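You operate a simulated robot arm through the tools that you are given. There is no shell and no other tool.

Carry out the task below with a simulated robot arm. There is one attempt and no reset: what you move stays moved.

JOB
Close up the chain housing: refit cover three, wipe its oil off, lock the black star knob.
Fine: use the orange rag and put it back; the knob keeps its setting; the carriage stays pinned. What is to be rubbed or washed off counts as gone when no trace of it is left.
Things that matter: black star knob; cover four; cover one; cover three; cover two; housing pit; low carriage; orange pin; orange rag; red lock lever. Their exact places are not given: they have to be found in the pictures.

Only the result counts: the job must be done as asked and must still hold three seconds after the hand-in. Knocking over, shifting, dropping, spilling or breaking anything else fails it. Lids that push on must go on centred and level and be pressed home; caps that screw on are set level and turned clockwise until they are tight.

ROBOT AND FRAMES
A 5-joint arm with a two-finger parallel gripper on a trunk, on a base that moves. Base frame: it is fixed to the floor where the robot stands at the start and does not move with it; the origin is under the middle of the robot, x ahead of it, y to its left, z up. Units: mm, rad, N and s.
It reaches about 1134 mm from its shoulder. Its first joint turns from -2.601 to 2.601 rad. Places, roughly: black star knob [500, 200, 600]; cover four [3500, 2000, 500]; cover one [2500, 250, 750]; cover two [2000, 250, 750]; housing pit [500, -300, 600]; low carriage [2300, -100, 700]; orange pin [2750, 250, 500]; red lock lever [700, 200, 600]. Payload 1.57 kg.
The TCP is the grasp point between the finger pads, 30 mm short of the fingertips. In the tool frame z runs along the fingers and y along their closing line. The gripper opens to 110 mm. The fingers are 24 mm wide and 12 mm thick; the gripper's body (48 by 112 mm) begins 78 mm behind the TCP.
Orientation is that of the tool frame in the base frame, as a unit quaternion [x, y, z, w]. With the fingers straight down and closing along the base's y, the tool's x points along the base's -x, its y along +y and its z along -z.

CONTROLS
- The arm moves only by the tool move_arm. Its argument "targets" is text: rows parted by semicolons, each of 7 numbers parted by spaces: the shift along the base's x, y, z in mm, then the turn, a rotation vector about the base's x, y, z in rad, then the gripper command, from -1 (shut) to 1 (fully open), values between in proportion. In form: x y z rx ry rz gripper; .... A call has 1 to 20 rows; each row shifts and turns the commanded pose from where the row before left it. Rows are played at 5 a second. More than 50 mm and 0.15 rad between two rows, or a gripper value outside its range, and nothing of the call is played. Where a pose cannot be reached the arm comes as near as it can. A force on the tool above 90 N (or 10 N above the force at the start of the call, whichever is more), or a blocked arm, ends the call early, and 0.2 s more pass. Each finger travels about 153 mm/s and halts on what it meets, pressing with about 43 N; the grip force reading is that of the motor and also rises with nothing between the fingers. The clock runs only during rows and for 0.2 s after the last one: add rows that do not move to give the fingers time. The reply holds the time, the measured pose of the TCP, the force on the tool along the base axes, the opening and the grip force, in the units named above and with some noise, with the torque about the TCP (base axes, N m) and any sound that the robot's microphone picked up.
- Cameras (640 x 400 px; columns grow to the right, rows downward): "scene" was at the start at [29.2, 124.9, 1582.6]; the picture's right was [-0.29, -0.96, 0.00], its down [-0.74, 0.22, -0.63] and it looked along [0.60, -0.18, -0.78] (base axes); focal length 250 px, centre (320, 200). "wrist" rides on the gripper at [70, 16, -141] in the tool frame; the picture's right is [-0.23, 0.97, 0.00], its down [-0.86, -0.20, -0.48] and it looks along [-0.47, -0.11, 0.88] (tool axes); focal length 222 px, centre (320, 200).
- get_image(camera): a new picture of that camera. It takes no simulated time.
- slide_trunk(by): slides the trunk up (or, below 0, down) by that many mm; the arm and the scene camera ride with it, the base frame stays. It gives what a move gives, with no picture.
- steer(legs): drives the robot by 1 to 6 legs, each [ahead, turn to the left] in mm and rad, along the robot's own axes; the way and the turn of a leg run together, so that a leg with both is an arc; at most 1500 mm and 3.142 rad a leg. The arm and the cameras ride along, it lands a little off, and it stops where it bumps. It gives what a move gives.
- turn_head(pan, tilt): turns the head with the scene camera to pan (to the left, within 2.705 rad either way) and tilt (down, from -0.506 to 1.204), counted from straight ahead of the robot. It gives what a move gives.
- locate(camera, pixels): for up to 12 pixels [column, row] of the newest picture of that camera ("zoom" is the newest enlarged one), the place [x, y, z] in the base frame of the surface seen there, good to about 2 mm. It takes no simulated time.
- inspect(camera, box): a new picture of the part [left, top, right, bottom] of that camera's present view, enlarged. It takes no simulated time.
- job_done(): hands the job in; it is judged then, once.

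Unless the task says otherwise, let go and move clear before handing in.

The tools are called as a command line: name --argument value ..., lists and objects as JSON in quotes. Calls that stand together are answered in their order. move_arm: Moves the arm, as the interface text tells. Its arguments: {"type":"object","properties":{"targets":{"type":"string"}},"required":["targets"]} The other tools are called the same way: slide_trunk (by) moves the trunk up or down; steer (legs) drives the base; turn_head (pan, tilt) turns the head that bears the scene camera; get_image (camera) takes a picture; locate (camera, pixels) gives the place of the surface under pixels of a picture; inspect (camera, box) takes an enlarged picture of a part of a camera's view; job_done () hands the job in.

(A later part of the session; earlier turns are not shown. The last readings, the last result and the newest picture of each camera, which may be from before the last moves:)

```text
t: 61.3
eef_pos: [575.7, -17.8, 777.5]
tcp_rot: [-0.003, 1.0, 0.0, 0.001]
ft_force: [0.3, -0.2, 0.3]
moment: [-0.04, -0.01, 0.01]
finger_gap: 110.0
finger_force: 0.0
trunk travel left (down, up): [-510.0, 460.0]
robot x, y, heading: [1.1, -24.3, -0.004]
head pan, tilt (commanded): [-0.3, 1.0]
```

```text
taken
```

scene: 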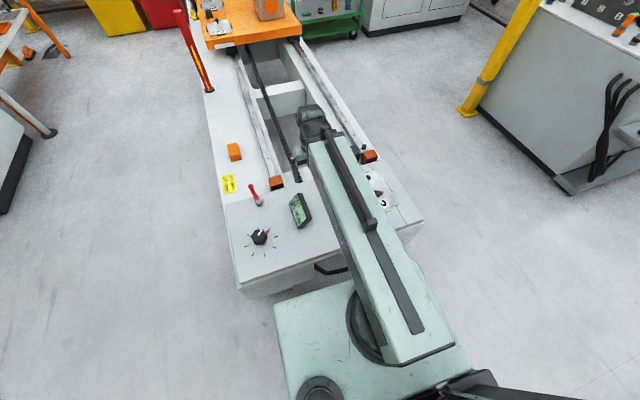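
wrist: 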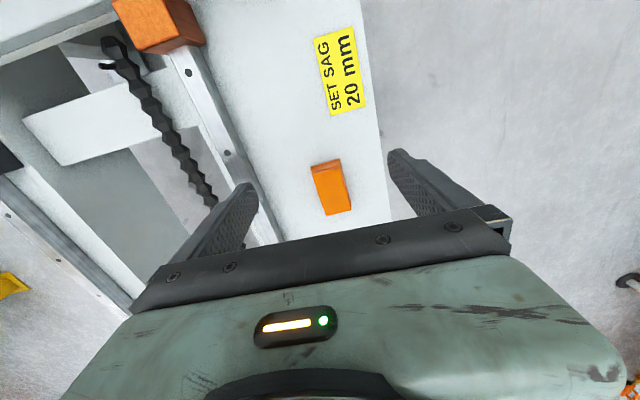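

The arm's reach band is 575–944 mm, so I'll park near [400, 630] for rag and wiping, then back up for the lever. Starting the drive: back 250, turn left 90°.

steer --legs '[[-250, 0], [0, 1.571]]'

get_image --camera "scene"

```text
t: 67.0
eef_pos: [-249.1, 549.7, 777.5]
tcp_rot: [0.712, -0.702, 0.0, 0.0]
ft_force: [0.6, -0.5, -0.4]
moment: [0.03, -0.05, 0.0]
finger_gap: 110.1
finger_force: 0.1
trunk travel left (down, up): [-510.0, 460.0]
robot x, y, heading: [-237.1, -22.0, 1.575]
head pan, tilt (commanded): [-0.3, 1.0]
```

```text
taken
```

scene: 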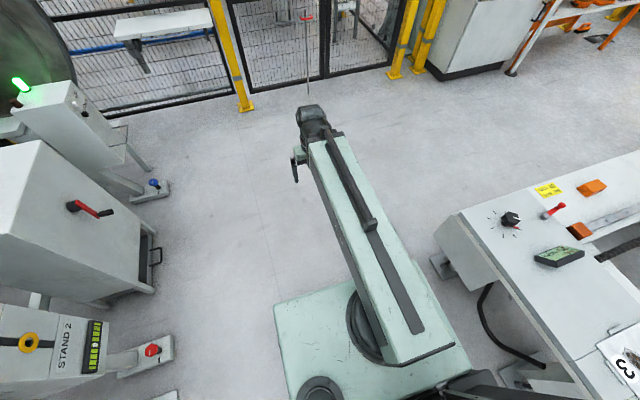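

The base is at [-240, -23] facing left with clear floor ahead. Next: forward 655 and turn right 90°.

steer --legs '[[660, 0], [0, -1.571]]'

get_image --camera "scene"

```text
t: 74.5
eef_pos: [330.7, 666.8, 777.8]
tcp_rot: [-0.006, 1.0, 0.0, -0.001]
ft_force: [-0.1, -0.5, 0.4]
moment: [-0.02, -0.01, -0.01]
finger_gap: 109.8
finger_force: 0.2
trunk travel left (down, up): [-510.0, 460.0]
robot x, y, heading: [-241.9, 654.0, 0.007]
head pan, tilt (commanded): [-0.3, 1.0]
```

```text
taken
```

scene: 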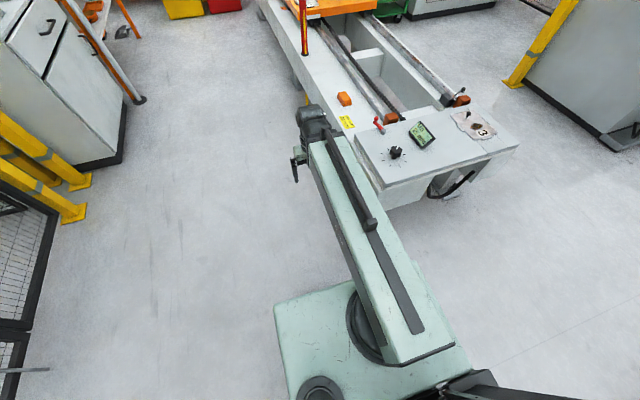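

I'm at [-242, 654]; I want y≈626 for pit reach, so I'll use a slight S-curve. First a check of anything sticking out on the machine's left side, e.g. near (308,100) and (293,78).

inspect --camera "scene" --box '[240, 20, 420, 220]'

locate --camera "scene" --pixels '[[293, 80], [308, 100], [262, 15], [305, 55], [375, 178], [383, 200], [390, 185], [300, 95], [345, 140], [270, 40]]'

```text
2.00 times, centred on (330, 120) of scene
```

zoom: 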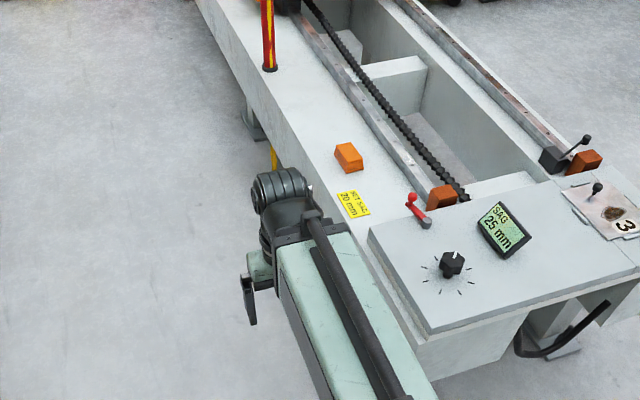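

```text
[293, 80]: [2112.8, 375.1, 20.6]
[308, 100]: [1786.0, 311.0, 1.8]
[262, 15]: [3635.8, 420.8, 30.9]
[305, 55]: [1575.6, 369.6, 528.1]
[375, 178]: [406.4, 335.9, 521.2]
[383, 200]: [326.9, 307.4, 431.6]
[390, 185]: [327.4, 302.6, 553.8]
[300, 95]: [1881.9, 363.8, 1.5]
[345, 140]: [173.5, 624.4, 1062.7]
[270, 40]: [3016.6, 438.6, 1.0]
```

The left side is clean apart from floor feet. I'll pan right to locate the front-left foot before choosing the final approach line.

turn_head --pan -0.7 --tilt 0.8

get_image --camera "scene"

```text
t: 75.4
eef_pos: [330.9, 666.6, 777.2]
tcp_rot: [-0.005, 1.0, 0.0, 0.0]
ft_force: [0.2, -0.3, -0.4]
moment: [0.03, 0.0, 0.0]
finger_gap: 110.0
finger_force: 0.1
trunk travel left (down, up): [-510.0, 460.0]
robot x, y, heading: [-240.4, 657.8, 0.003]
head pan, tilt (commanded): [-0.7, 0.799]
```

```text
taken
```

scene: 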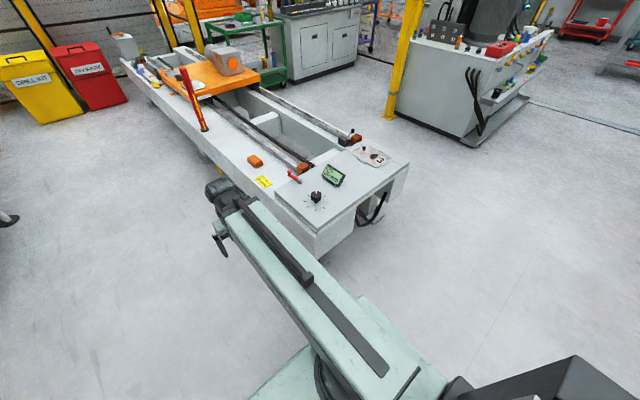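

inspect --camera "scene" --box '[180, 110, 420, 290]'

locate --camera "scene" --pixels '[[322, 264], [330, 258], [220, 167], [213, 158], [318, 250], [316, 258], [258, 220]]'

```text
2.22 times, centred on (300, 200) of scene
```

zoom: 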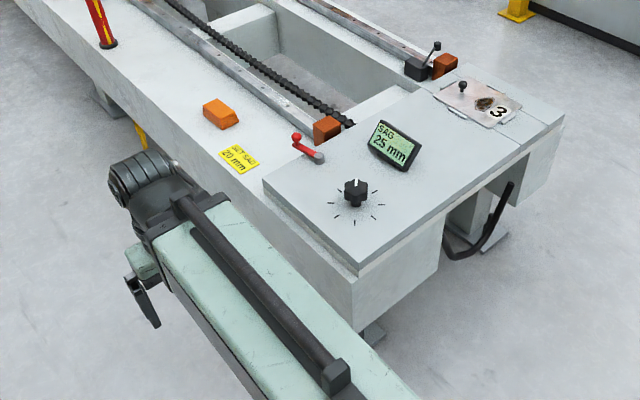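

```text
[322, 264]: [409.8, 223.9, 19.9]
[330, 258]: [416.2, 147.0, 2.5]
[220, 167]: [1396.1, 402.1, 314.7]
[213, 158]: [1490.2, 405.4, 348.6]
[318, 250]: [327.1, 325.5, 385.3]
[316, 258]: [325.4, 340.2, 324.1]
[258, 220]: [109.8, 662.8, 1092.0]
```

The casing sits above z≈320 and its feet are well inside, so y≈627 leaves about 45 mm of clearance. Driving forward 720 mm with a slight S-curve to the right.

steer --legs '[[360, -0.09], [360, 0.09]]'

turn_head --pan -1.1 --tilt 0.9

get_image --camera "scene"

```text
t: 79.7
eef_pos: [1058.0, 632.0, 775.3]
tcp_rot: [-0.006, 1.0, 0.0, -0.001]
ft_force: [0.7, -0.7, -0.3]
moment: [-0.01, -0.01, 0.0]
finger_gap: 110.3
finger_force: 0.0
trunk travel left (down, up): [-510.0, 460.0]
robot x, y, heading: [484.3, 619.5, 0.008]
head pan, tilt (commanded): [-0.7, 0.799]
```

```text
t: 80.5
eef_pos: [1056.9, 631.6, 776.7]
tcp_rot: [-0.007, 1.0, 0.0, 0.0]
ft_force: [0.3, -0.3, 0.5]
moment: [0.0, 0.01, 0.01]
finger_gap: 110.1
finger_force: 0.1
trunk travel left (down, up): [-510.0, 460.0]
robot x, y, heading: [481.5, 620.0, 0.008]
head pan, tilt (commanded): [-1.1, 0.901]
```

```text
taken
```

scene: 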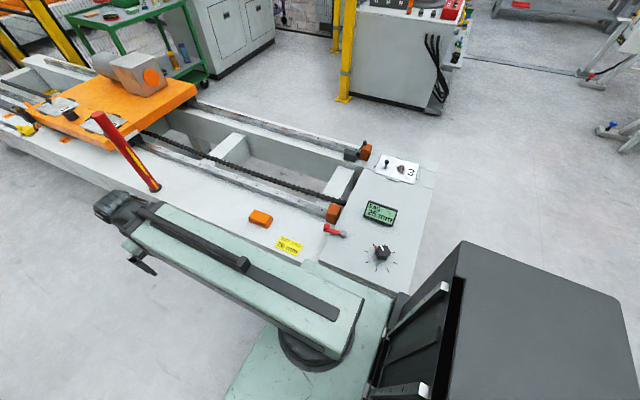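

Parked at about [482, 620]. I'll re-check known places (rag, cover knob, lever) from here to verify the frame still agrees.

inspect --camera "scene" --box '[220, 140, 460, 290]'

locate --camera "scene" --pixels '[[261, 216], [250, 219], [270, 213], [386, 159], [326, 229], [343, 234], [400, 168], [382, 249]]'

```text
2.67 times, centred on (340, 215) of scene
```

zoom: 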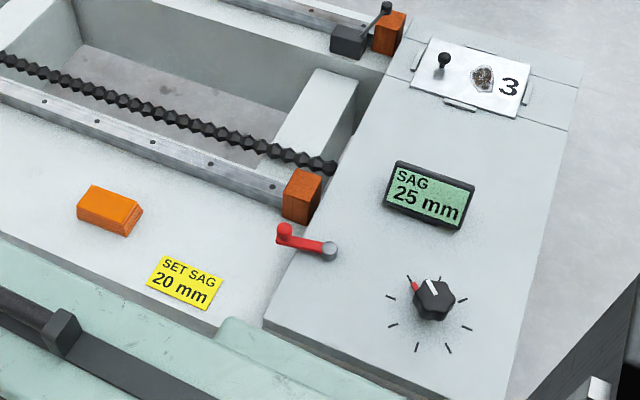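

```text
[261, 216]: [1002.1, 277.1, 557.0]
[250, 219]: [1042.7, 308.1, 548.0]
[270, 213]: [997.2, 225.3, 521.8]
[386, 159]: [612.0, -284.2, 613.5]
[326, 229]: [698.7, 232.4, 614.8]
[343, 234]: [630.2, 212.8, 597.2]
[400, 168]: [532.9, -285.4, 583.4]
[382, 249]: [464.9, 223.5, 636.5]
```

The frame agrees within a few mm. I'll bring the gripper over the rag at [1005, 279].

move_arm --targets "-6.5 -44 0 0 0 0 1; -6.5 -44 0 0 0 0 1; -6.5 -44 0 0 0 0 1; -6.5 -44 0 0 0 0 1; -6.5 -44 0 0 0 0 1; -6.5 -44 0 0 0 0 1; -6.5 -44 0 0 0 0 1; -6.5 -44 0 0 0 0 1; 0 0 0 0 0 0 1"

get_image --camera "wrist"

get_image --camera "scene"

```text
t: 82.5
eef_pos: [1009.6, 277.8, 777.7]
tcp_rot: [-0.008, 1.0, 0.0, 0.001]
ft_force: [-0.4, 0.2, -0.1]
moment: [0.01, -0.01, 0.01]
finger_gap: 109.7
finger_force: 0.1
out of reach, approached as far as the arm can: row 1
trunk travel left (down, up): [-510.0, 460.0]
robot x, y, heading: [480.9, 620.3, 0.01]
head pan, tilt (commanded): [-1.1, 0.901]
```

```text
taken
```

wrist: 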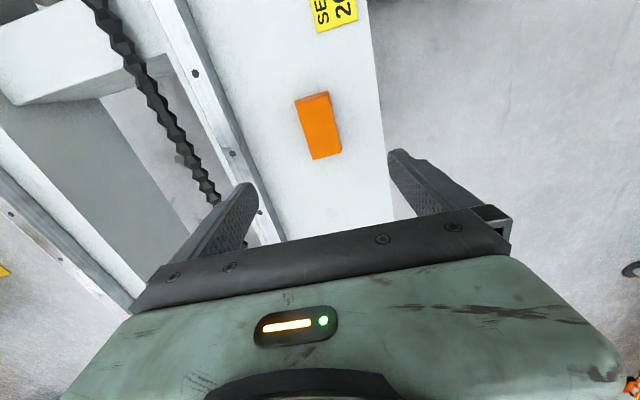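

```text
taken
```

scene: 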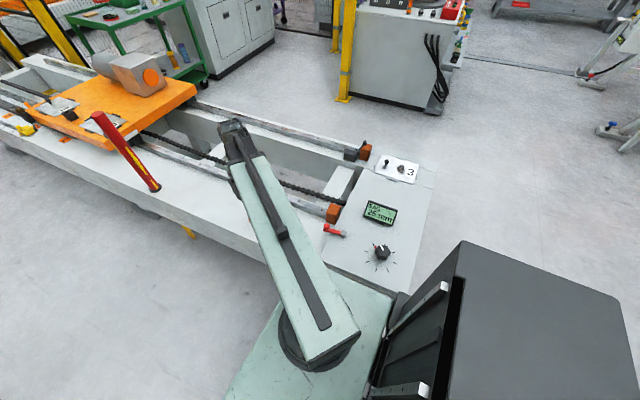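

The wrist view shows the rag at (318,125). I'll zoom and locate its outline for the exact centre and yaw, and to remember its resting place.

inspect --camera "wrist" --box '[260, 70, 380, 190]'

locate --camera "zoom" --pixels '[[210, 135], [290, 100], [260, 295], [362, 270], [270, 200], [235, 120], [225, 220], [330, 190], [310, 285], [205, 115], [290, 78]]'

```text
3.33 times, centred on (320, 130) of wrist
```

zoom: 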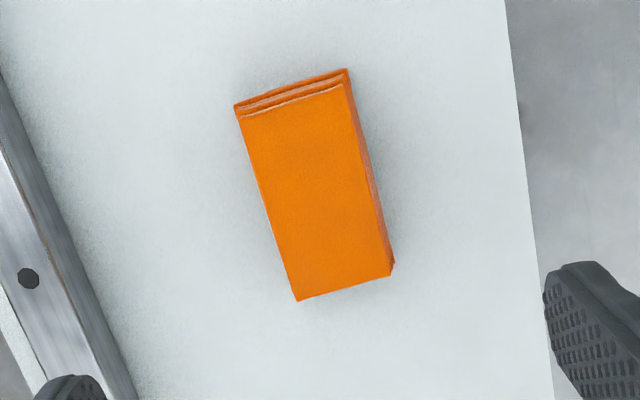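

```text
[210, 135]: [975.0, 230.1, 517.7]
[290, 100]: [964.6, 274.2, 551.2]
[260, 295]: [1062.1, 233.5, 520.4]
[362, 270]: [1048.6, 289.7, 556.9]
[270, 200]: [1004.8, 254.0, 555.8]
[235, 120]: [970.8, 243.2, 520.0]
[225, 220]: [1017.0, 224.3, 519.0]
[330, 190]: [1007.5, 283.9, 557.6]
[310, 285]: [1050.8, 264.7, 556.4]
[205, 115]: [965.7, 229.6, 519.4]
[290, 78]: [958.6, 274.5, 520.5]
```

locate --camera "zoom" --pixels '[[245, 123], [342, 86], [386, 272], [300, 296], [270, 210], [366, 180], [293, 104], [343, 285], [384, 240], [392, 262], [240, 108], [344, 73]]'

```text
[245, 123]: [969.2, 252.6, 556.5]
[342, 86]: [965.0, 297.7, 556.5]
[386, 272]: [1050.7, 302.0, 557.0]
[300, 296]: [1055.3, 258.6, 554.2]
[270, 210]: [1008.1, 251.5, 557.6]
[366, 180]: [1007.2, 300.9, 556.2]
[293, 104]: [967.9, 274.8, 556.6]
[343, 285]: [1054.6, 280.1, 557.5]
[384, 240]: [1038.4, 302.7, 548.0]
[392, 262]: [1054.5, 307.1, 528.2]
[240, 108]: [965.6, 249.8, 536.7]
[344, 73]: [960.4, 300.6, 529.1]
```

The rag's top is centred at [1010, 278] with yaw ~0.065, 86 x 48 mm, top z 557, bottom z 520. I'll align the gripper, lower so the tips stay ~14 mm above the bed, leaving rag below the fingers for wiping.

move_arm --targets "0.4 0 0 0 0 0.05 1; 0 0 0 0 0 0 1"

slide_trunk --by -190

get_image --camera "wrist"

```text
t: 83.1
eef_pos: [1010.3, 278.3, 777.7]
tcp_rot: [-0.032, 0.999, 0.0, 0.0]
ft_force: [-0.8, 1.4, 0.5]
moment: [-0.01, -0.04, 0.01]
finger_gap: 109.7
finger_force: 0.2
trunk travel left (down, up): [-510.0, 460.0]
robot x, y, heading: [486.0, 619.2, 0.01]
head pan, tilt (commanded): [-1.1, 0.901]
```

```text
t: 85.2
eef_pos: [1012.2, 278.1, 587.7]
tcp_rot: [-0.032, 0.999, 0.0, -0.001]
ft_force: [-0.5, -0.2, -0.8]
moment: [0.02, -0.02, 0.01]
finger_gap: 109.9
finger_force: 0.0
trunk travel left (down, up): [-320.0, 650.0]
robot x, y, heading: [482.9, 618.2, 0.009]
head pan, tilt (commanded): [-1.1, 0.901]
```

```text
taken
```

wrist: 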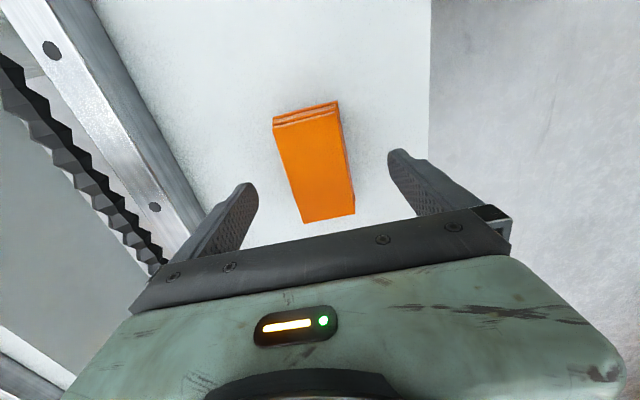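

The rag lies centred between the fingers. I'll lower 24 mm and close.

slide_trunk --by -24

move_arm --targets "0 0 0 0 0 0 0.3; 0 0 0 0 0 0 -0.3; 0 0 0 0 0 0 -1; 0 0 0 0 0 0 -1; 0 0 0 0 0 0 -1"

get_image --camera "wrist"

```text
t: 85.9
eef_pos: [1010.6, 277.5, 562.5]
tcp_rot: [-0.032, 0.999, 0.001, 0.0]
ft_force: [-0.2, 0.3, 0.0]
moment: [0.02, -0.01, 0.03]
finger_gap: 110.0
finger_force: 0.1
trunk travel left (down, up): [-296.0, 674.0]
robot x, y, heading: [482.6, 619.6, 0.008]
head pan, tilt (commanded): [-1.1, 0.901]
```

```text
t: 87.1
eef_pos: [1010.8, 278.3, 562.7]
tcp_rot: [-0.033, 0.999, 0.0, 0.0]
ft_force: [-0.4, -0.3, 2.4]
moment: [0.05, 0.0, 0.02]
finger_gap: 56.8
finger_force: 43.3
trunk travel left (down, up): [-296.0, 674.0]
robot x, y, heading: [487.5, 617.3, 0.012]
head pan, tilt (commanded): [-1.1, 0.901]
```

```text
taken
```

wrist: 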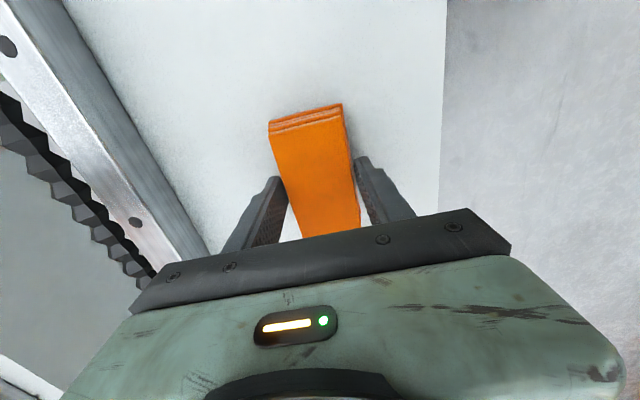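

Rag gripped (gap 56.8 mm, 43 N). I'll lift it 180 mm, check the hold, then carry it toward the cover.

slide_trunk --by 180

get_image --camera "wrist"

```text
t: 89.1
eef_pos: [1011.2, 277.5, 743.3]
tcp_rot: [-0.032, 0.999, 0.0, -0.001]
ft_force: [-0.5, 0.9, -1.0]
moment: [-0.01, -0.02, 0.02]
finger_gap: 56.9
finger_force: 43.2
trunk travel left (down, up): [-476.0, 494.0]
robot x, y, heading: [484.2, 616.5, 0.01]
head pan, tilt (commanded): [-1.1, 0.901]
```

```text
taken
```

wrist: 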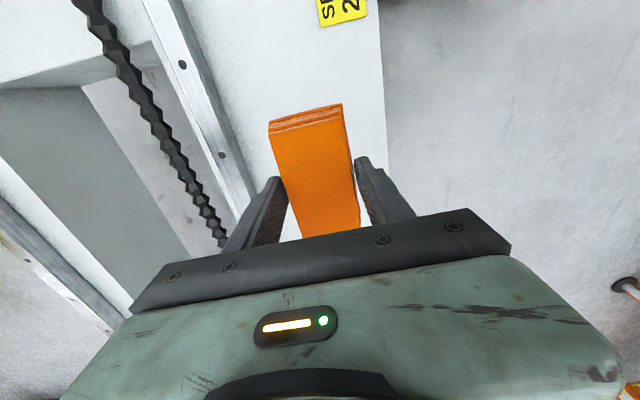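

The rag is held firmly. Carrying it at this height (rag bottom ~700, above the display's 640) to above the stain at [525, -279].

move_arm --targets "-27 -31 0 0 0 0 -1; -27 -31 0 0 0 0 -1; -27 -31 0 0 0 0 -1; -27 -31 0 0 0 0 -1; -27 -31 0 0 0 0 -1; -27 -31 0 0 0 0 -1; -27 -31 0 0 0 0 -1; -27 -31 0 0 0 0 -1; -27 -31 0 0 0 0 -1; -27 -31 0 0 0 0 -1; -27 -31 0 0 0 0 -1; -27 -31 0 0 0 0 -1; -27 -31 0 0 0 0 -1; -27 -31 0 0 0 0 -1; -27 -31 0 0 0 0 -1; -27 -31 0 0 0 0 -1; -27 -31 0 0 0 0 -1; -27 -31 0 0 0 0 -1; 0 0 0 0 0 0 -1"

get_image --camera "wrist"

get_image --camera "scene"

```text
t: 93.1
eef_pos: [525.8, -279.0, 743.4]
tcp_rot: [-0.032, 0.999, -0.001, 0.0]
ft_force: [0.0, 0.2, -1.1]
moment: [0.04, -0.03, 0.01]
finger_gap: 56.7
finger_force: 42.8
out of reach, approached as far as the arm can: row 5
trunk travel left (down, up): [-476.0, 494.0]
robot x, y, heading: [486.5, 620.9, 0.008]
head pan, tilt (commanded): [-1.1, 0.901]
```

```text
taken
```

wrist: 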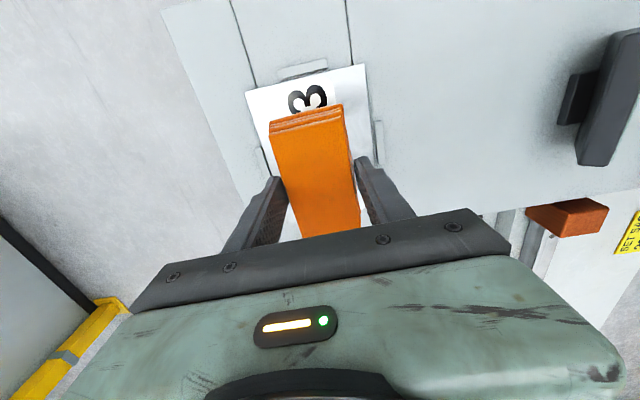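

```text
taken
```

scene: 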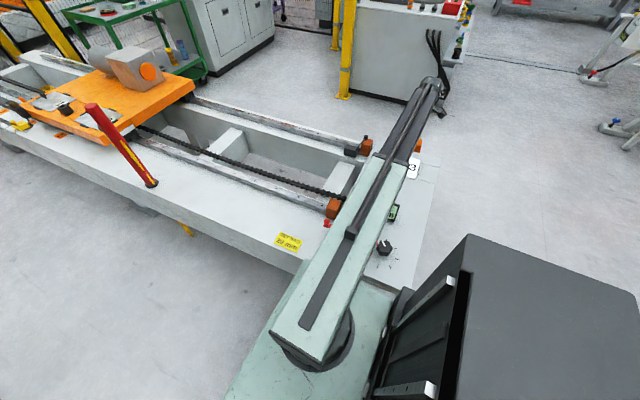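

The rag is right over the cover, with the numeral just ahead of it. I'll shift 4 mm away from the knob and lower to just above contact.

move_arm --targets "-4 0 0 0 0 0 -1; 0 0 0 0 0 0 -1"

slide_trunk --by -112

slide_trunk --by -4

```text
t: 93.7
eef_pos: [520.9, -277.6, 743.3]
tcp_rot: [-0.031, 1.0, 0.0, 0.001]
ft_force: [-0.3, 0.7, -1.3]
moment: [-0.02, -0.05, 0.01]
finger_gap: 56.9
finger_force: 42.8
trunk travel left (down, up): [-476.0, 494.0]
robot x, y, heading: [486.7, 621.5, 0.004]
head pan, tilt (commanded): [-1.1, 0.901]
```

```text
t: 95.1
eef_pos: [522.0, -277.3, 630.8]
tcp_rot: [-0.032, 0.999, -0.001, 0.001]
ft_force: [-0.6, -1.2, 0.2]
moment: [0.0, 0.03, -0.04]
finger_gap: 56.9
finger_force: 43.5
trunk travel left (down, up): [-364.0, 606.0]
robot x, y, heading: [479.7, 621.8, 0.006]
head pan, tilt (commanded): [-1.1, 0.901]
```

```text
t: 95.7
eef_pos: [521.2, -276.7, 627.2]
tcp_rot: [-0.032, 0.999, -0.001, 0.001]
ft_force: [0.2, -0.5, -1.0]
moment: [0.04, 0.0, 0.02]
finger_gap: 56.9
finger_force: 43.1
trunk travel left (down, up): [-360.0, 610.0]
robot x, y, heading: [486.2, 619.2, 0.011]
head pan, tilt (commanded): [-1.1, 0.901]
```

No contact yet at z 627. I'll go down in 1 mm steps until the force shows.

slide_trunk --by -1.5

slide_trunk --by -1

```text
t: 96.2
eef_pos: [521.6, -276.5, 625.9]
tcp_rot: [-0.032, 0.999, -0.002, 0.0]
ft_force: [-0.3, 0.6, 0.1]
moment: [0.01, 0.01, -0.01]
finger_gap: 57.0
finger_force: 43.2
trunk travel left (down, up): [-359.0, 611.0]
robot x, y, heading: [481.2, 620.7, 0.009]
head pan, tilt (commanded): [-1.1, 0.901]
```

```text
t: 96.7
eef_pos: [521.3, -277.8, 624.2]
tcp_rot: [-0.033, 0.999, 0.0, 0.001]
ft_force: [0.2, -0.5, -0.2]
moment: [0.01, -0.04, 0.0]
finger_gap: 57.1
finger_force: 42.8
trunk travel left (down, up): [-358.0, 612.0]
robot x, y, heading: [481.8, 618.1, 0.006]
head pan, tilt (commanded): [-1.1, 0.901]
```

slide_trunk --by -1

slide_trunk --by -1

```text
t: 97.2
eef_pos: [520.7, -277.3, 624.2]
tcp_rot: [-0.032, 0.999, 0.0, -0.001]
ft_force: [-0.3, -2.8, 7.5]
moment: [0.17, -0.02, 0.02]
finger_gap: 56.8
finger_force: 43.3
trunk travel left (down, up): [-357.0, 613.0]
robot x, y, heading: [481.5, 617.6, 0.007]
head pan, tilt (commanded): [-1.1, 0.901]
```

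```text
t: 97.7
eef_pos: [521.9, -276.5, 623.5]
tcp_rot: [-0.033, 0.999, -0.002, 0.0]
ft_force: [0.6, -6.1, 18.8]
moment: [0.12, 0.03, 0.03]
finger_gap: 56.8
finger_force: 42.8
trunk travel left (down, up): [-356.0, 614.0]
robot x, y, heading: [483.3, 616.5, 0.01]
head pan, tilt (commanded): [-1.1, 0.901]
```

Contact with ~19 N. I'll start with gentle strokes along y across the stain.

move_arm --targets "0 12 0 0 0 0 -1; 0 12 0 0 0 0 -1; 0 -12 0 0 0 0 -1; 0 -12 0 0 0 0 -1; 0 -12 0 0 0 0 -1; 0 -12 0 0 0 0 -1; 0 12 0 0 0 0 -1; 0 12 0 0 0 0 -1; 0 12 0 0 0 0 -1; 0 12 0 0 0 0 -1; 0 -12 0 0 0 0 -1; 0 -12 0 0 0 0 -1; 0 -12 0 0 0 0 -1; 0 -12 0 0 0 0 -1; 0 12 0 0 0 0 -1; 0 12 0 0 0 0 -1"

get_image --camera "wrist"

```text
t: 101.1
eef_pos: [522.9, -254.3, 622.8]
tcp_rot: [-0.032, 0.999, -0.001, 0.0]
ft_force: [-1.6, -7.2, 18.0]
moment: [-0.17, 0.02, 0.02]
finger_gap: 57.1
finger_force: 43.0
out of reach, approached as far as the arm can: row 5, 6
trunk travel left (down, up): [-356.0, 614.0]
robot x, y, heading: [485.0, 620.4, 0.011]
head pan, tilt (commanded): [-1.1, 0.901]
```

```text
taken
```

wrist: 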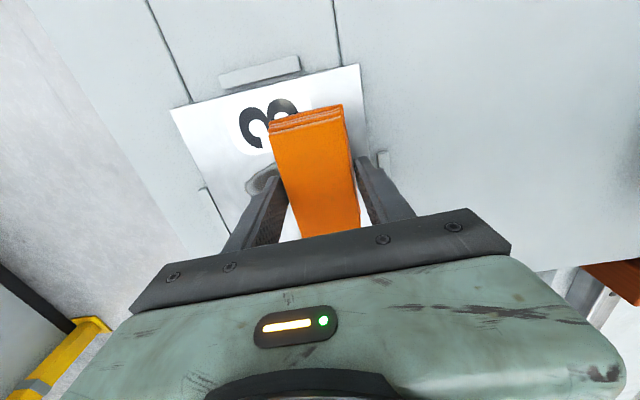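

Rows past y≈-283 were out of reach, so the stroke was clipped, and a remnant shows at (260,185). I'll lift and look at the stain to see what is left.

slide_trunk --by 60

move_arm --targets "0 40 0 0 0 0 -1; 0 40 0 0 0 0 -1; 0 40 0 0 0 0 -1; 0 0 0 0 0 0 -1"

get_image --camera "wrist"

inspect --camera "wrist" --box '[60, 40, 300, 240]'

inspect --camera "scene" --box '[350, 130, 450, 210]'

```text
t: 102.1
eef_pos: [523.7, -253.6, 682.4]
tcp_rot: [-0.032, 0.999, 0.0, 0.0]
ft_force: [-0.2, 0.2, -0.4]
moment: [-0.06, 0.03, 0.0]
finger_gap: 57.0
finger_force: 43.6
trunk travel left (down, up): [-416.0, 554.0]
robot x, y, heading: [479.4, 619.0, 0.011]
head pan, tilt (commanded): [-1.1, 0.901]
```

```text
t: 103.1
eef_pos: [523.3, -133.9, 682.5]
tcp_rot: [-0.034, 0.999, -0.001, 0.0]
ft_force: [0.1, -0.6, -1.7]
moment: [0.0, 0.01, 0.0]
finger_gap: 56.9
finger_force: 43.7
trunk travel left (down, up): [-416.0, 554.0]
robot x, y, heading: [483.7, 624.8, 0.007]
head pan, tilt (commanded): [-1.1, 0.901]
```

```text
taken
```

wrist: 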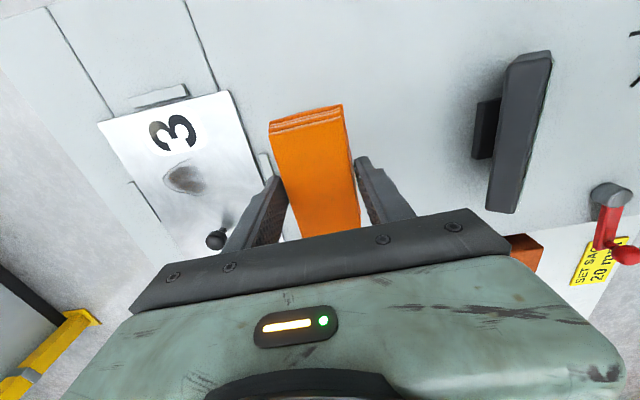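

```text
2.00 times, centred on (180, 140) of wrist
```

zoom: 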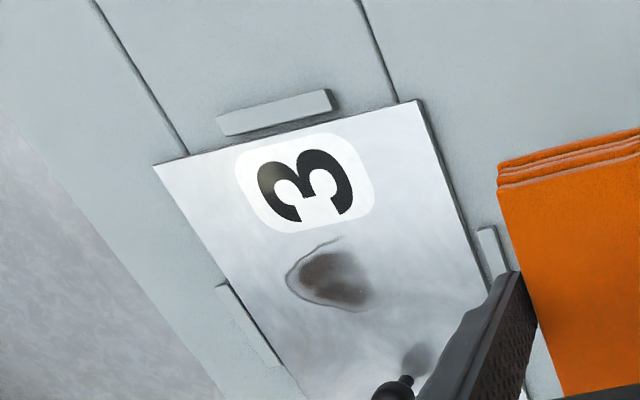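

```text
5.00 times, centred on (400, 170) of scene
```

zoom: 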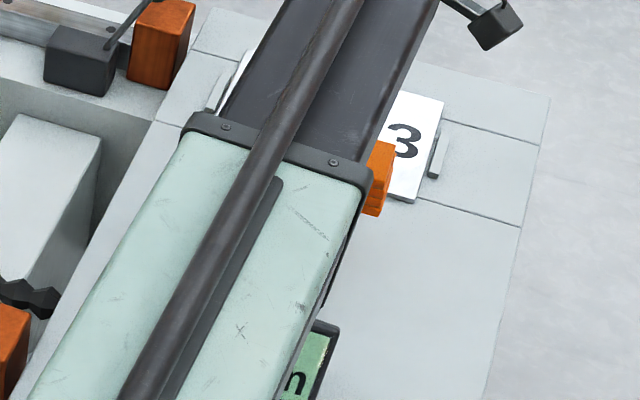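

The wiping works: the +y half of the stain is gone and a patch remains toward -y. I'll measure the remnant and check that the cover hasn't shifted.

locate --camera "zoom" --pixels '[[287, 275], [340, 238], [375, 300], [330, 280], [350, 310], [155, 167], [415, 103], [225, 285], [270, 355], [440, 175], [485, 235], [320, 130]]'

locate --camera "zoom" --pixels '[[240, 300], [255, 350], [230, 290], [220, 255], [210, 240], [490, 245], [275, 112], [300, 128], [200, 215], [475, 250], [465, 200], [390, 112]]'

```text
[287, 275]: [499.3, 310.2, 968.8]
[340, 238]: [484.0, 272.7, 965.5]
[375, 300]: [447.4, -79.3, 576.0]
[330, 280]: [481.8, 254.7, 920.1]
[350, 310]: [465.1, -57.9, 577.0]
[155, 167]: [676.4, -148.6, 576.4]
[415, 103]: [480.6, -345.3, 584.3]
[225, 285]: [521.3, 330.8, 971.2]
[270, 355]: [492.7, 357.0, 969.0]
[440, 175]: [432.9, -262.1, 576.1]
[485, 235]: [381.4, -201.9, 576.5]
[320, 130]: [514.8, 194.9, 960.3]
```

```text
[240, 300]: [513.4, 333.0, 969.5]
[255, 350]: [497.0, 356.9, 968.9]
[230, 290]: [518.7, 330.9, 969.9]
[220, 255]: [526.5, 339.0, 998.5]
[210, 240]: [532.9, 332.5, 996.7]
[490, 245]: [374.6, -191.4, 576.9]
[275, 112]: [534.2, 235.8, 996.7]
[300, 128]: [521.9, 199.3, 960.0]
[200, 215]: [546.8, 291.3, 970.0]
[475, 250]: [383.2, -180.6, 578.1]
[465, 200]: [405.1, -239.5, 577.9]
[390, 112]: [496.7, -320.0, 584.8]
```

Those readings used the newer scene zoom; I'll redo the wrist zoom and locate on it.

inspect --camera "wrist" --box '[60, 40, 300, 240]'

locate --camera "zoom" --pixels '[[287, 275], [340, 238], [375, 300], [330, 280], [350, 310], [158, 168], [415, 103], [232, 285], [275, 350], [440, 175], [477, 255], [320, 130]]'

locate --camera "zoom" --pixels '[[225, 290], [262, 355], [275, 112], [330, 95], [222, 128], [488, 235], [500, 265], [490, 280], [200, 225], [290, 395], [300, 130], [385, 110]]'

```text
2.00 times, centred on (180, 140) of wrist
```

zoom: 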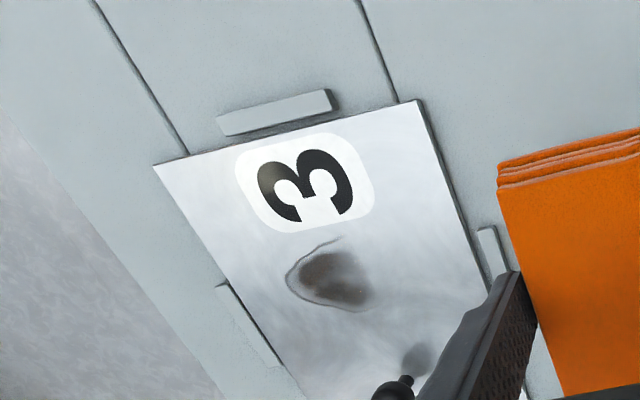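

```text
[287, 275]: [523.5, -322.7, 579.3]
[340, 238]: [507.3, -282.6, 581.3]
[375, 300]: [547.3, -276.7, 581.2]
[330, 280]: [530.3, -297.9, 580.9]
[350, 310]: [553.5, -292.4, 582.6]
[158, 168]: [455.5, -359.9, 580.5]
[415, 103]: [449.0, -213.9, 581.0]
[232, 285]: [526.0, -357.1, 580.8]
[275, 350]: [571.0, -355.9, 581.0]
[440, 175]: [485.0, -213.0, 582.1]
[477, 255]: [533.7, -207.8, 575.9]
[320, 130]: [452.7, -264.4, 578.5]
```

```text
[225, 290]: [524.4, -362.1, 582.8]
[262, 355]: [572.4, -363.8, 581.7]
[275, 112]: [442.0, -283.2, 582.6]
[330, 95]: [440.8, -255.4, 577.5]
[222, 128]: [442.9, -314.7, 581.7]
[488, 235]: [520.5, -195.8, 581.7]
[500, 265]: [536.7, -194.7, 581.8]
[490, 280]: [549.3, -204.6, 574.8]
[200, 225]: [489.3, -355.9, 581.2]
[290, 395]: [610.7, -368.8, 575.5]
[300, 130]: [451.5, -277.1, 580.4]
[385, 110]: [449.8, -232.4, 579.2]
```

The cover was dragged ~3 mm toward -y (now near the right rib), which I'll correct after wiping. The remnant spans x 507–553, y -277 to -323, so I'll turn the rag 90° (long side along y) to reach it and stroke along x.

move_arm --targets "0 0 0 0 0 -0.1428 -1; 0 0 0 0 0 -0.1428 -1; 0 0 0 0 0 -0.1428 -1; 0 0 0 0 0 -0.1428 -1; 0 0 0 0 0 -0.1428 -1; 0 0 0 0 0 -0.1428 -1; 0 0 0 0 0 -0.1428 -1; 0 0 0 0 0 -0.1428 -1; 0 0 0 0 0 -0.1428 -1; 0 0 0 0 0 -0.1428 -1; 0 0 0 0 0 -0.1428 -1; 0 -36 0 0 0 0 -1; 0 -36 0 0 0 0 -1; 0 -36 0 0 0 0 -1; 0 -36 0 0 0 0 -1; 0 0 0 0 0 0 -1"

get_image --camera "wrist"

```text
t: 106.5
eef_pos: [522.3, -277.6, 682.2]
tcp_rot: [0.684, 0.729, -0.001, 0.0]
ft_force: [-0.2, 0.0, -0.6]
moment: [0.0, -0.02, 0.01]
finger_gap: 57.0
finger_force: 43.1
trunk travel left (down, up): [-416.0, 554.0]
robot x, y, heading: [483.8, 621.9, 0.009]
head pan, tilt (commanded): [-1.1, 0.901]
```

```text
taken
```

wrist: 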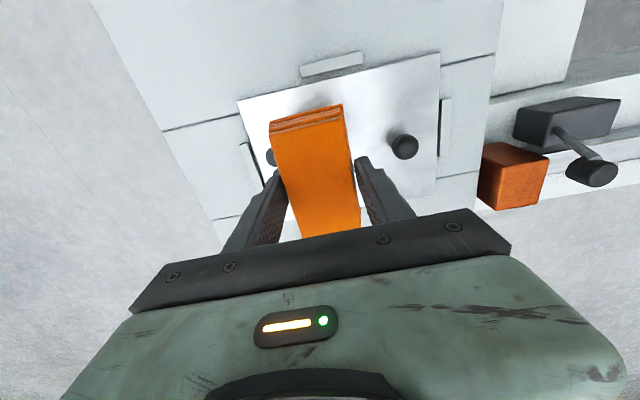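

The rag is now across the cover with the knob clear on the right at (404,146). I'll shift to x≈528, y≈-281 and lower to contact.

move_arm --targets "6 -3 0 0 0 0 -1; 0 0 0 0 0 0 -1"

slide_trunk --by -58

slide_trunk --by -1

```text
t: 107.1
eef_pos: [529.4, -277.1, 682.6]
tcp_rot: [0.684, 0.73, -0.001, 0.0]
ft_force: [-0.4, -0.3, -0.4]
moment: [0.02, 0.03, -0.01]
finger_gap: 56.7
finger_force: 42.7
out of reach, approached as far as the arm can: row 1
trunk travel left (down, up): [-416.0, 554.0]
robot x, y, heading: [485.5, 617.6, 0.008]
head pan, tilt (commanded): [-1.1, 0.901]
```

```text
t: 108.1
eef_pos: [529.0, -277.1, 624.8]
tcp_rot: [0.684, 0.729, -0.001, 0.0]
ft_force: [-0.9, 0.2, -0.5]
moment: [0.0, -0.01, -0.01]
finger_gap: 56.9
finger_force: 43.2
trunk travel left (down, up): [-358.0, 612.0]
robot x, y, heading: [487.1, 620.1, 0.006]
head pan, tilt (commanded): [-1.1, 0.901]
```

```text
t: 108.6
eef_pos: [529.0, -278.2, 623.8]
tcp_rot: [0.684, 0.73, -0.002, 0.001]
ft_force: [-0.6, -1.9, 3.9]
moment: [0.15, -0.04, -0.01]
finger_gap: 56.8
finger_force: 42.5
trunk travel left (down, up): [-357.0, 613.0]
robot x, y, heading: [486.0, 619.1, 0.011]
head pan, tilt (commanded): [-1.1, 0.901]
```

Light contact (4 N) at z 623.8. I'll add a little pressure and stroke along x between about 510 and 540.

slide_trunk --by -0.7

move_arm --targets "-10 0 0 0 0 0 -1; -10 0 0 0 0 0 -1; 10 0 0 0 0 0 -1; 10 0 0 0 0 0 -1; 10 0 0 0 0 0 -1; -10 0 0 0 0 0 -1; -10 0 0 0 0 0 -1; -10 0 0 0 0 0 -1; 10 0 0 0 0 0 -1; 10 0 0 0 0 0 -1; 10 0 0 0 0 0 -1; -10 0 0 0 0 0 -1; -10 0 0 0 0 0 -1; -10 0 0 0 0 0 -1; 10 0 0 0 0 0 -1; 10 0 0 0 0 0 -1; 10 0 0 0 0 0 -1; -10 0 0 0 0 0 -1"

```text
t: 109.1
eef_pos: [529.0, -276.8, 623.7]
tcp_rot: [0.684, 0.73, -0.002, 0.0]
ft_force: [-0.8, -3.5, 11.3]
moment: [0.38, -0.07, -0.03]
finger_gap: 56.8
finger_force: 42.7
trunk travel left (down, up): [-356.0, 614.0]
robot x, y, heading: [483.7, 616.2, 0.011]
head pan, tilt (commanded): [-1.1, 0.901]
```

```text
t: 112.9
eef_pos: [529.4, -275.2, 623.8]
tcp_rot: [0.683, 0.73, -0.001, 0.001]
ft_force: [4.7, -0.2, 9.4]
moment: [-0.02, -0.16, -0.01]
finger_gap: 57.0
finger_force: 43.2
trunk travel left (down, up): [-356.0, 614.0]
robot x, y, heading: [482.7, 622.6, 0.012]
head pan, tilt (commanded): [-1.1, 0.901]
```

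Strokes done at ~10 N. I'll lift, move aside and inspect the cover.

slide_trunk --by 58

move_arm --targets "0 40 0 0 0 0 -1; 0 40 0 0 0 0 -1; 0 40 0 0 0 0 -1; 0 0 0 0 0 0 -1"

get_image --camera "wrist"

inspect --camera "scene" --box '[340, 120, 460, 220]'

```text
t: 113.9
eef_pos: [527.9, -277.5, 681.0]
tcp_rot: [0.685, 0.729, -0.001, 0.0]
ft_force: [-0.1, -0.3, -0.9]
moment: [-0.02, -0.01, -0.01]
finger_gap: 56.8
finger_force: 43.4
trunk travel left (down, up): [-414.0, 556.0]
robot x, y, heading: [483.0, 617.1, 0.003]
head pan, tilt (commanded): [-1.1, 0.901]
```

```text
t: 114.9
eef_pos: [529.8, -154.3, 681.0]
tcp_rot: [0.684, 0.729, -0.001, 0.0]
ft_force: [0.5, 0.3, 0.3]
moment: [0.0, 0.02, -0.01]
finger_gap: 57.1
finger_force: 43.2
trunk travel left (down, up): [-414.0, 556.0]
robot x, y, heading: [485.7, 620.8, 0.01]
head pan, tilt (commanded): [-1.1, 0.901]
```

```text
taken
```

wrist: 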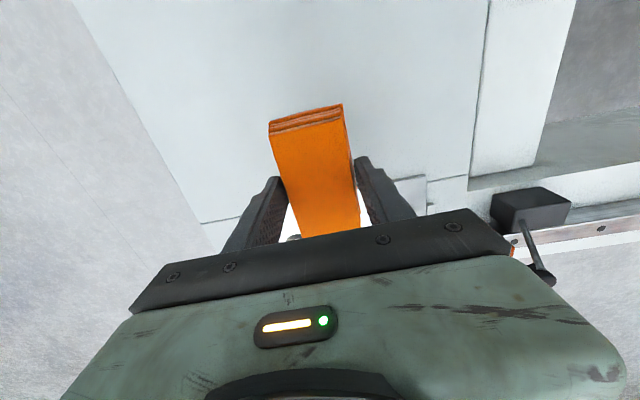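

```text
4.00 times, centred on (400, 170) of scene
```

zoom: 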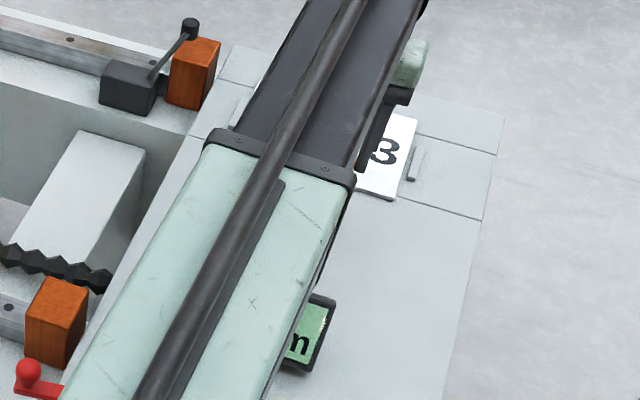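

The arm still hides the patch from the scene camera. I'll swing +x (over the open bed at this height) to clear the view.

move_arm --targets "40 5 0 0 0 0 -1; 40 5 0 0 0 0 -1; 40 5 0 0 0 0 -1; 40 5 0 0 0 0 -1; 40 5 0 0 0 0 -1; 40 5 0 0 0 0 -1; 0 0 0 0 0 0 -1"

get_image --camera "scene"

inspect --camera "scene" --box '[370, 140, 440, 195]'

```text
t: 116.5
eef_pos: [768.3, -126.0, 680.8]
tcp_rot: [0.684, 0.73, -0.002, 0.0]
ft_force: [-1.0, -0.8, -1.2]
moment: [-0.01, 0.0, -0.01]
finger_gap: 57.1
finger_force: 43.3
trunk travel left (down, up): [-414.0, 556.0]
robot x, y, heading: [481.6, 616.8, 0.01]
head pan, tilt (commanded): [-1.1, 0.901]
```

```text
taken
```

scene: 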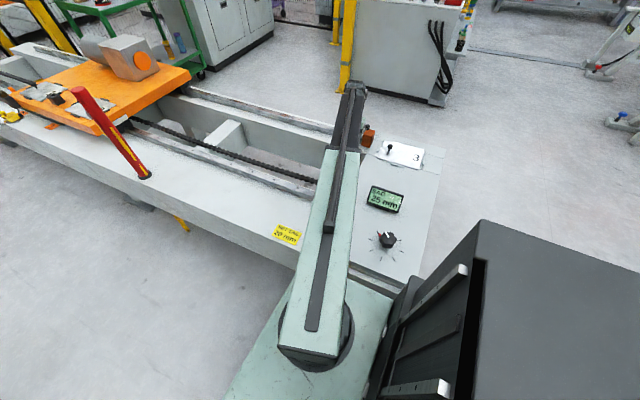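

```text
7.27 times, centred on (405, 168) of scene
```

zoom: 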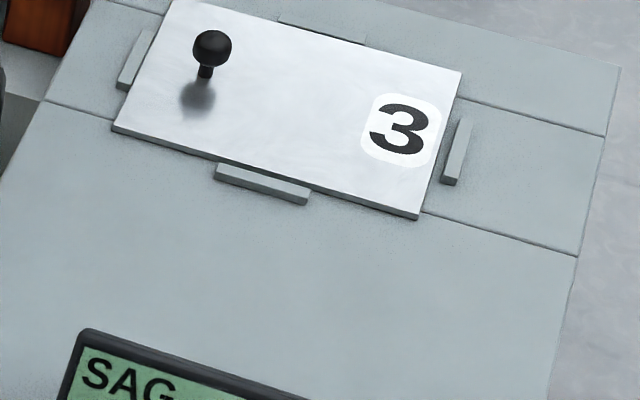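

The stain looks gone from here, and all four ribs show around the cover. For a closer check for faint traces I'll turn the gripper back and look straight down with the wrist camera.

move_arm --targets "0 0 0 0 0 0.1428 -1; 0 0 0 0 0 0.1428 -1; 0 0 0 0 0 0.1428 -1; 0 0 0 0 0 0.1428 -1; 0 0 0 0 0 0.1428 -1; 0 0 0 0 0 0.1428 -1; 0 0 0 0 0 0.1428 -1; 0 0 0 0 0 0.1428 -1; 0 0 0 0 0 0.1428 -1; 0 0 0 0 0 0.1428 -1; 0 0 0 0 0 0.1428 -1; 0 0 0 0 0 0 -1"

slide_trunk --by 30

move_arm --targets "-40 -28 0 0 0 0 -1; -40 -28 0 0 0 0 -1; -40 -28 0 0 0 0 -1; -40 -28 0 0 0 0 -1; 0 0 0 0 0 0 -1"

get_image --camera "wrist"

```text
t: 119.1
eef_pos: [768.7, -126.5, 680.8]
tcp_rot: [-0.033, 0.999, -0.001, 0.001]
ft_force: [-0.8, 0.2, -0.2]
moment: [0.0, -0.04, 0.02]
finger_gap: 56.9
finger_force: 43.0
trunk travel left (down, up): [-414.0, 556.0]
robot x, y, heading: [484.1, 621.8, 0.005]
head pan, tilt (commanded): [-1.1, 0.901]
```

```text
t: 119.8
eef_pos: [770.0, -126.8, 710.9]
tcp_rot: [-0.032, 0.999, 0.0, 0.001]
ft_force: [-0.3, -0.3, 0.1]
moment: [0.01, 0.01, 0.02]
finger_gap: 56.7
finger_force: 42.5
trunk travel left (down, up): [-444.0, 526.0]
robot x, y, heading: [483.9, 620.1, 0.008]
head pan, tilt (commanded): [-1.1, 0.901]
```

```text
t: 121.0
eef_pos: [608.5, -238.9, 710.4]
tcp_rot: [-0.032, 0.999, -0.001, 0.001]
ft_force: [0.5, -0.5, 0.1]
moment: [-0.03, 0.01, -0.01]
finger_gap: 57.0
finger_force: 42.6
trunk travel left (down, up): [-444.0, 526.0]
robot x, y, heading: [480.6, 618.7, 0.007]
head pan, tilt (commanded): [-1.1, 0.901]
```

```text
taken
```

wrist: 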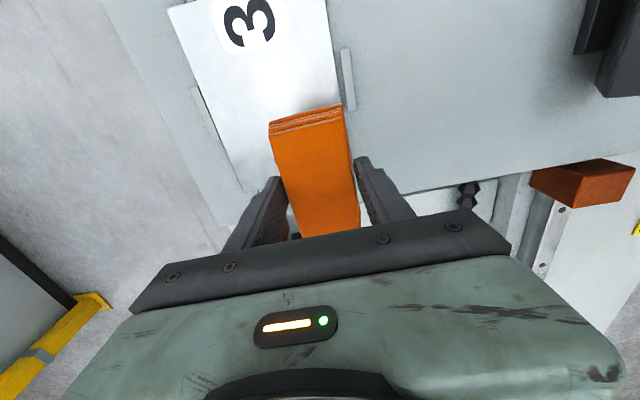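

The wrist view shows the cover's top with the "3" at (250,22) and no obvious stain. I'll enlarge the formerly stained area.

inspect --camera "wrist" --box '[170, 0, 350, 140]'

locate --camera "zoom" --pixels '[[200, 150], [300, 200], [250, 250], [160, 300], [400, 250], [480, 200], [150, 210], [260, 110]]'

inspect --camera "wrist" --box '[190, 40, 290, 120]'

```text
2.86 times, centred on (260, 70) of wrist
```

zoom: 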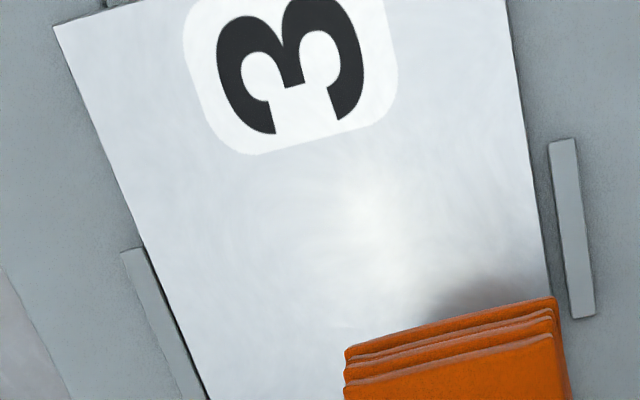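

```text
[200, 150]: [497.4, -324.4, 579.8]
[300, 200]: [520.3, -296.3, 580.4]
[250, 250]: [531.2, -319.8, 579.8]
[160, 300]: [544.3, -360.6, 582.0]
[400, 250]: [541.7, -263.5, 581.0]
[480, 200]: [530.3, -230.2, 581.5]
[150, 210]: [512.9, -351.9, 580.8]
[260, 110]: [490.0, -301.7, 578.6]
```

```text
5.00 times, centred on (240, 80) of wrist
```

zoom: 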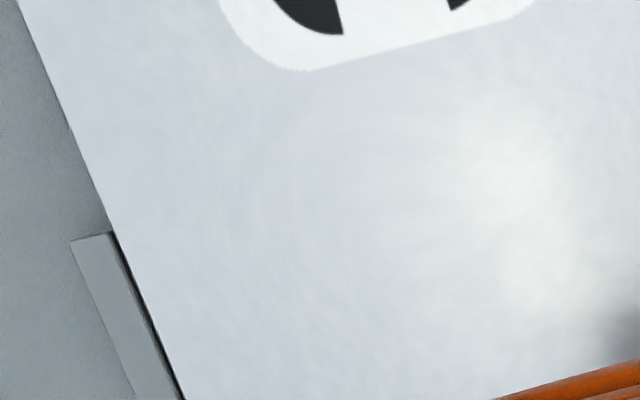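

The area is clean; the grey patch by the rag looks like its reflection. I'll move the rag away a bit and re-check the strip nearer the knob (x 540–590).

move_arm --targets "35 20 0 0 0 0 -1; 35 20 0 0 0 0 -1; 0 0 0 0 0 0 -1"

inspect --camera "wrist" --box '[120, 0, 320, 140]'

inspect --camera "scene" --box '[375, 140, 435, 190]'

```text
t: 121.8
eef_pos: [677.5, -199.1, 710.7]
tcp_rot: [-0.033, 0.999, 0.0, 0.001]
ft_force: [-0.2, 0.1, -0.6]
moment: [0.01, 0.02, -0.02]
finger_gap: 56.9
finger_force: 43.1
trunk travel left (down, up): [-444.0, 526.0]
robot x, y, heading: [483.6, 615.9, 0.011]
head pan, tilt (commanded): [-1.1, 0.901]
```

```text
2.86 times, centred on (220, 70) of wrist
```

zoom: 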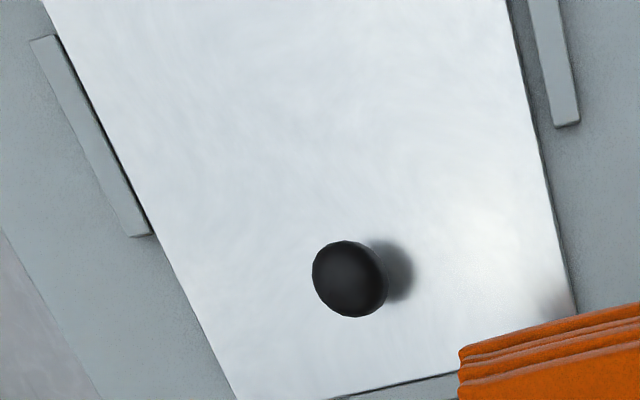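

```text
8.00 times, centred on (405, 165) of scene
```

zoom: 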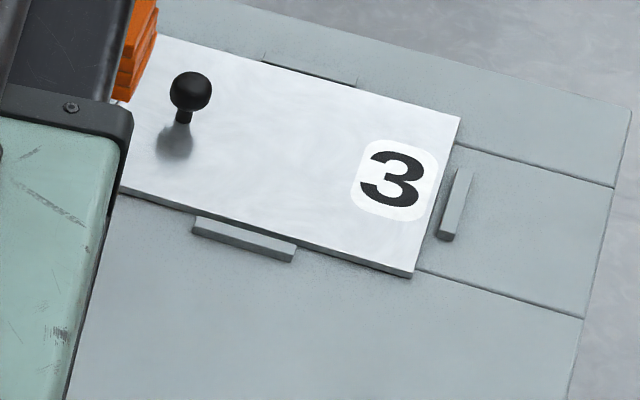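

The cover is clean with no trace visible. It has drifted to the right rib, which I'll correct by its knob after returning the rag. Carrying the rag back to its place at [1010.5, 278].

move_arm --targets "23.8 34.1 0 0 0 0 -1; 23.8 34.1 0 0 0 0 -1; 23.8 34.1 0 0 0 0 -1; 23.8 34.1 0 0 0 0 -1; 23.8 34.1 0 0 0 0 -1; 23.8 34.1 0 0 0 0 -1; 23.8 34.1 0 0 0 0 -1; 23.8 34.1 0 0 0 0 -1; 23.8 34.1 0 0 0 0 -1; 23.8 34.1 0 0 0 0 -1; 23.8 34.1 0 0 0 0 -1; 23.8 34.1 0 0 0 0 -1; 23.8 34.1 0 0 0 0 -1; 23.8 34.1 0 0 0 0 -1; 0 0 0 0 0 0 -1; 0 0 0 0 0 0 -1"

get_image --camera "wrist"

```text
t: 125.2
eef_pos: [1012.1, 279.1, 710.6]
tcp_rot: [-0.032, 0.999, -0.001, 0.001]
ft_force: [0.4, -0.3, -1.7]
moment: [-0.02, 0.01, 0.0]
finger_gap: 56.9
finger_force: 42.4
trunk travel left (down, up): [-444.0, 526.0]
robot x, y, heading: [486.0, 619.7, 0.01]
head pan, tilt (commanded): [-1.1, 0.901]
```

```text
taken
```

wrist: 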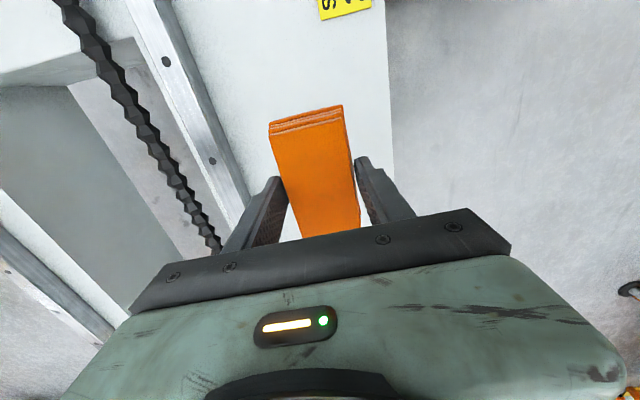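

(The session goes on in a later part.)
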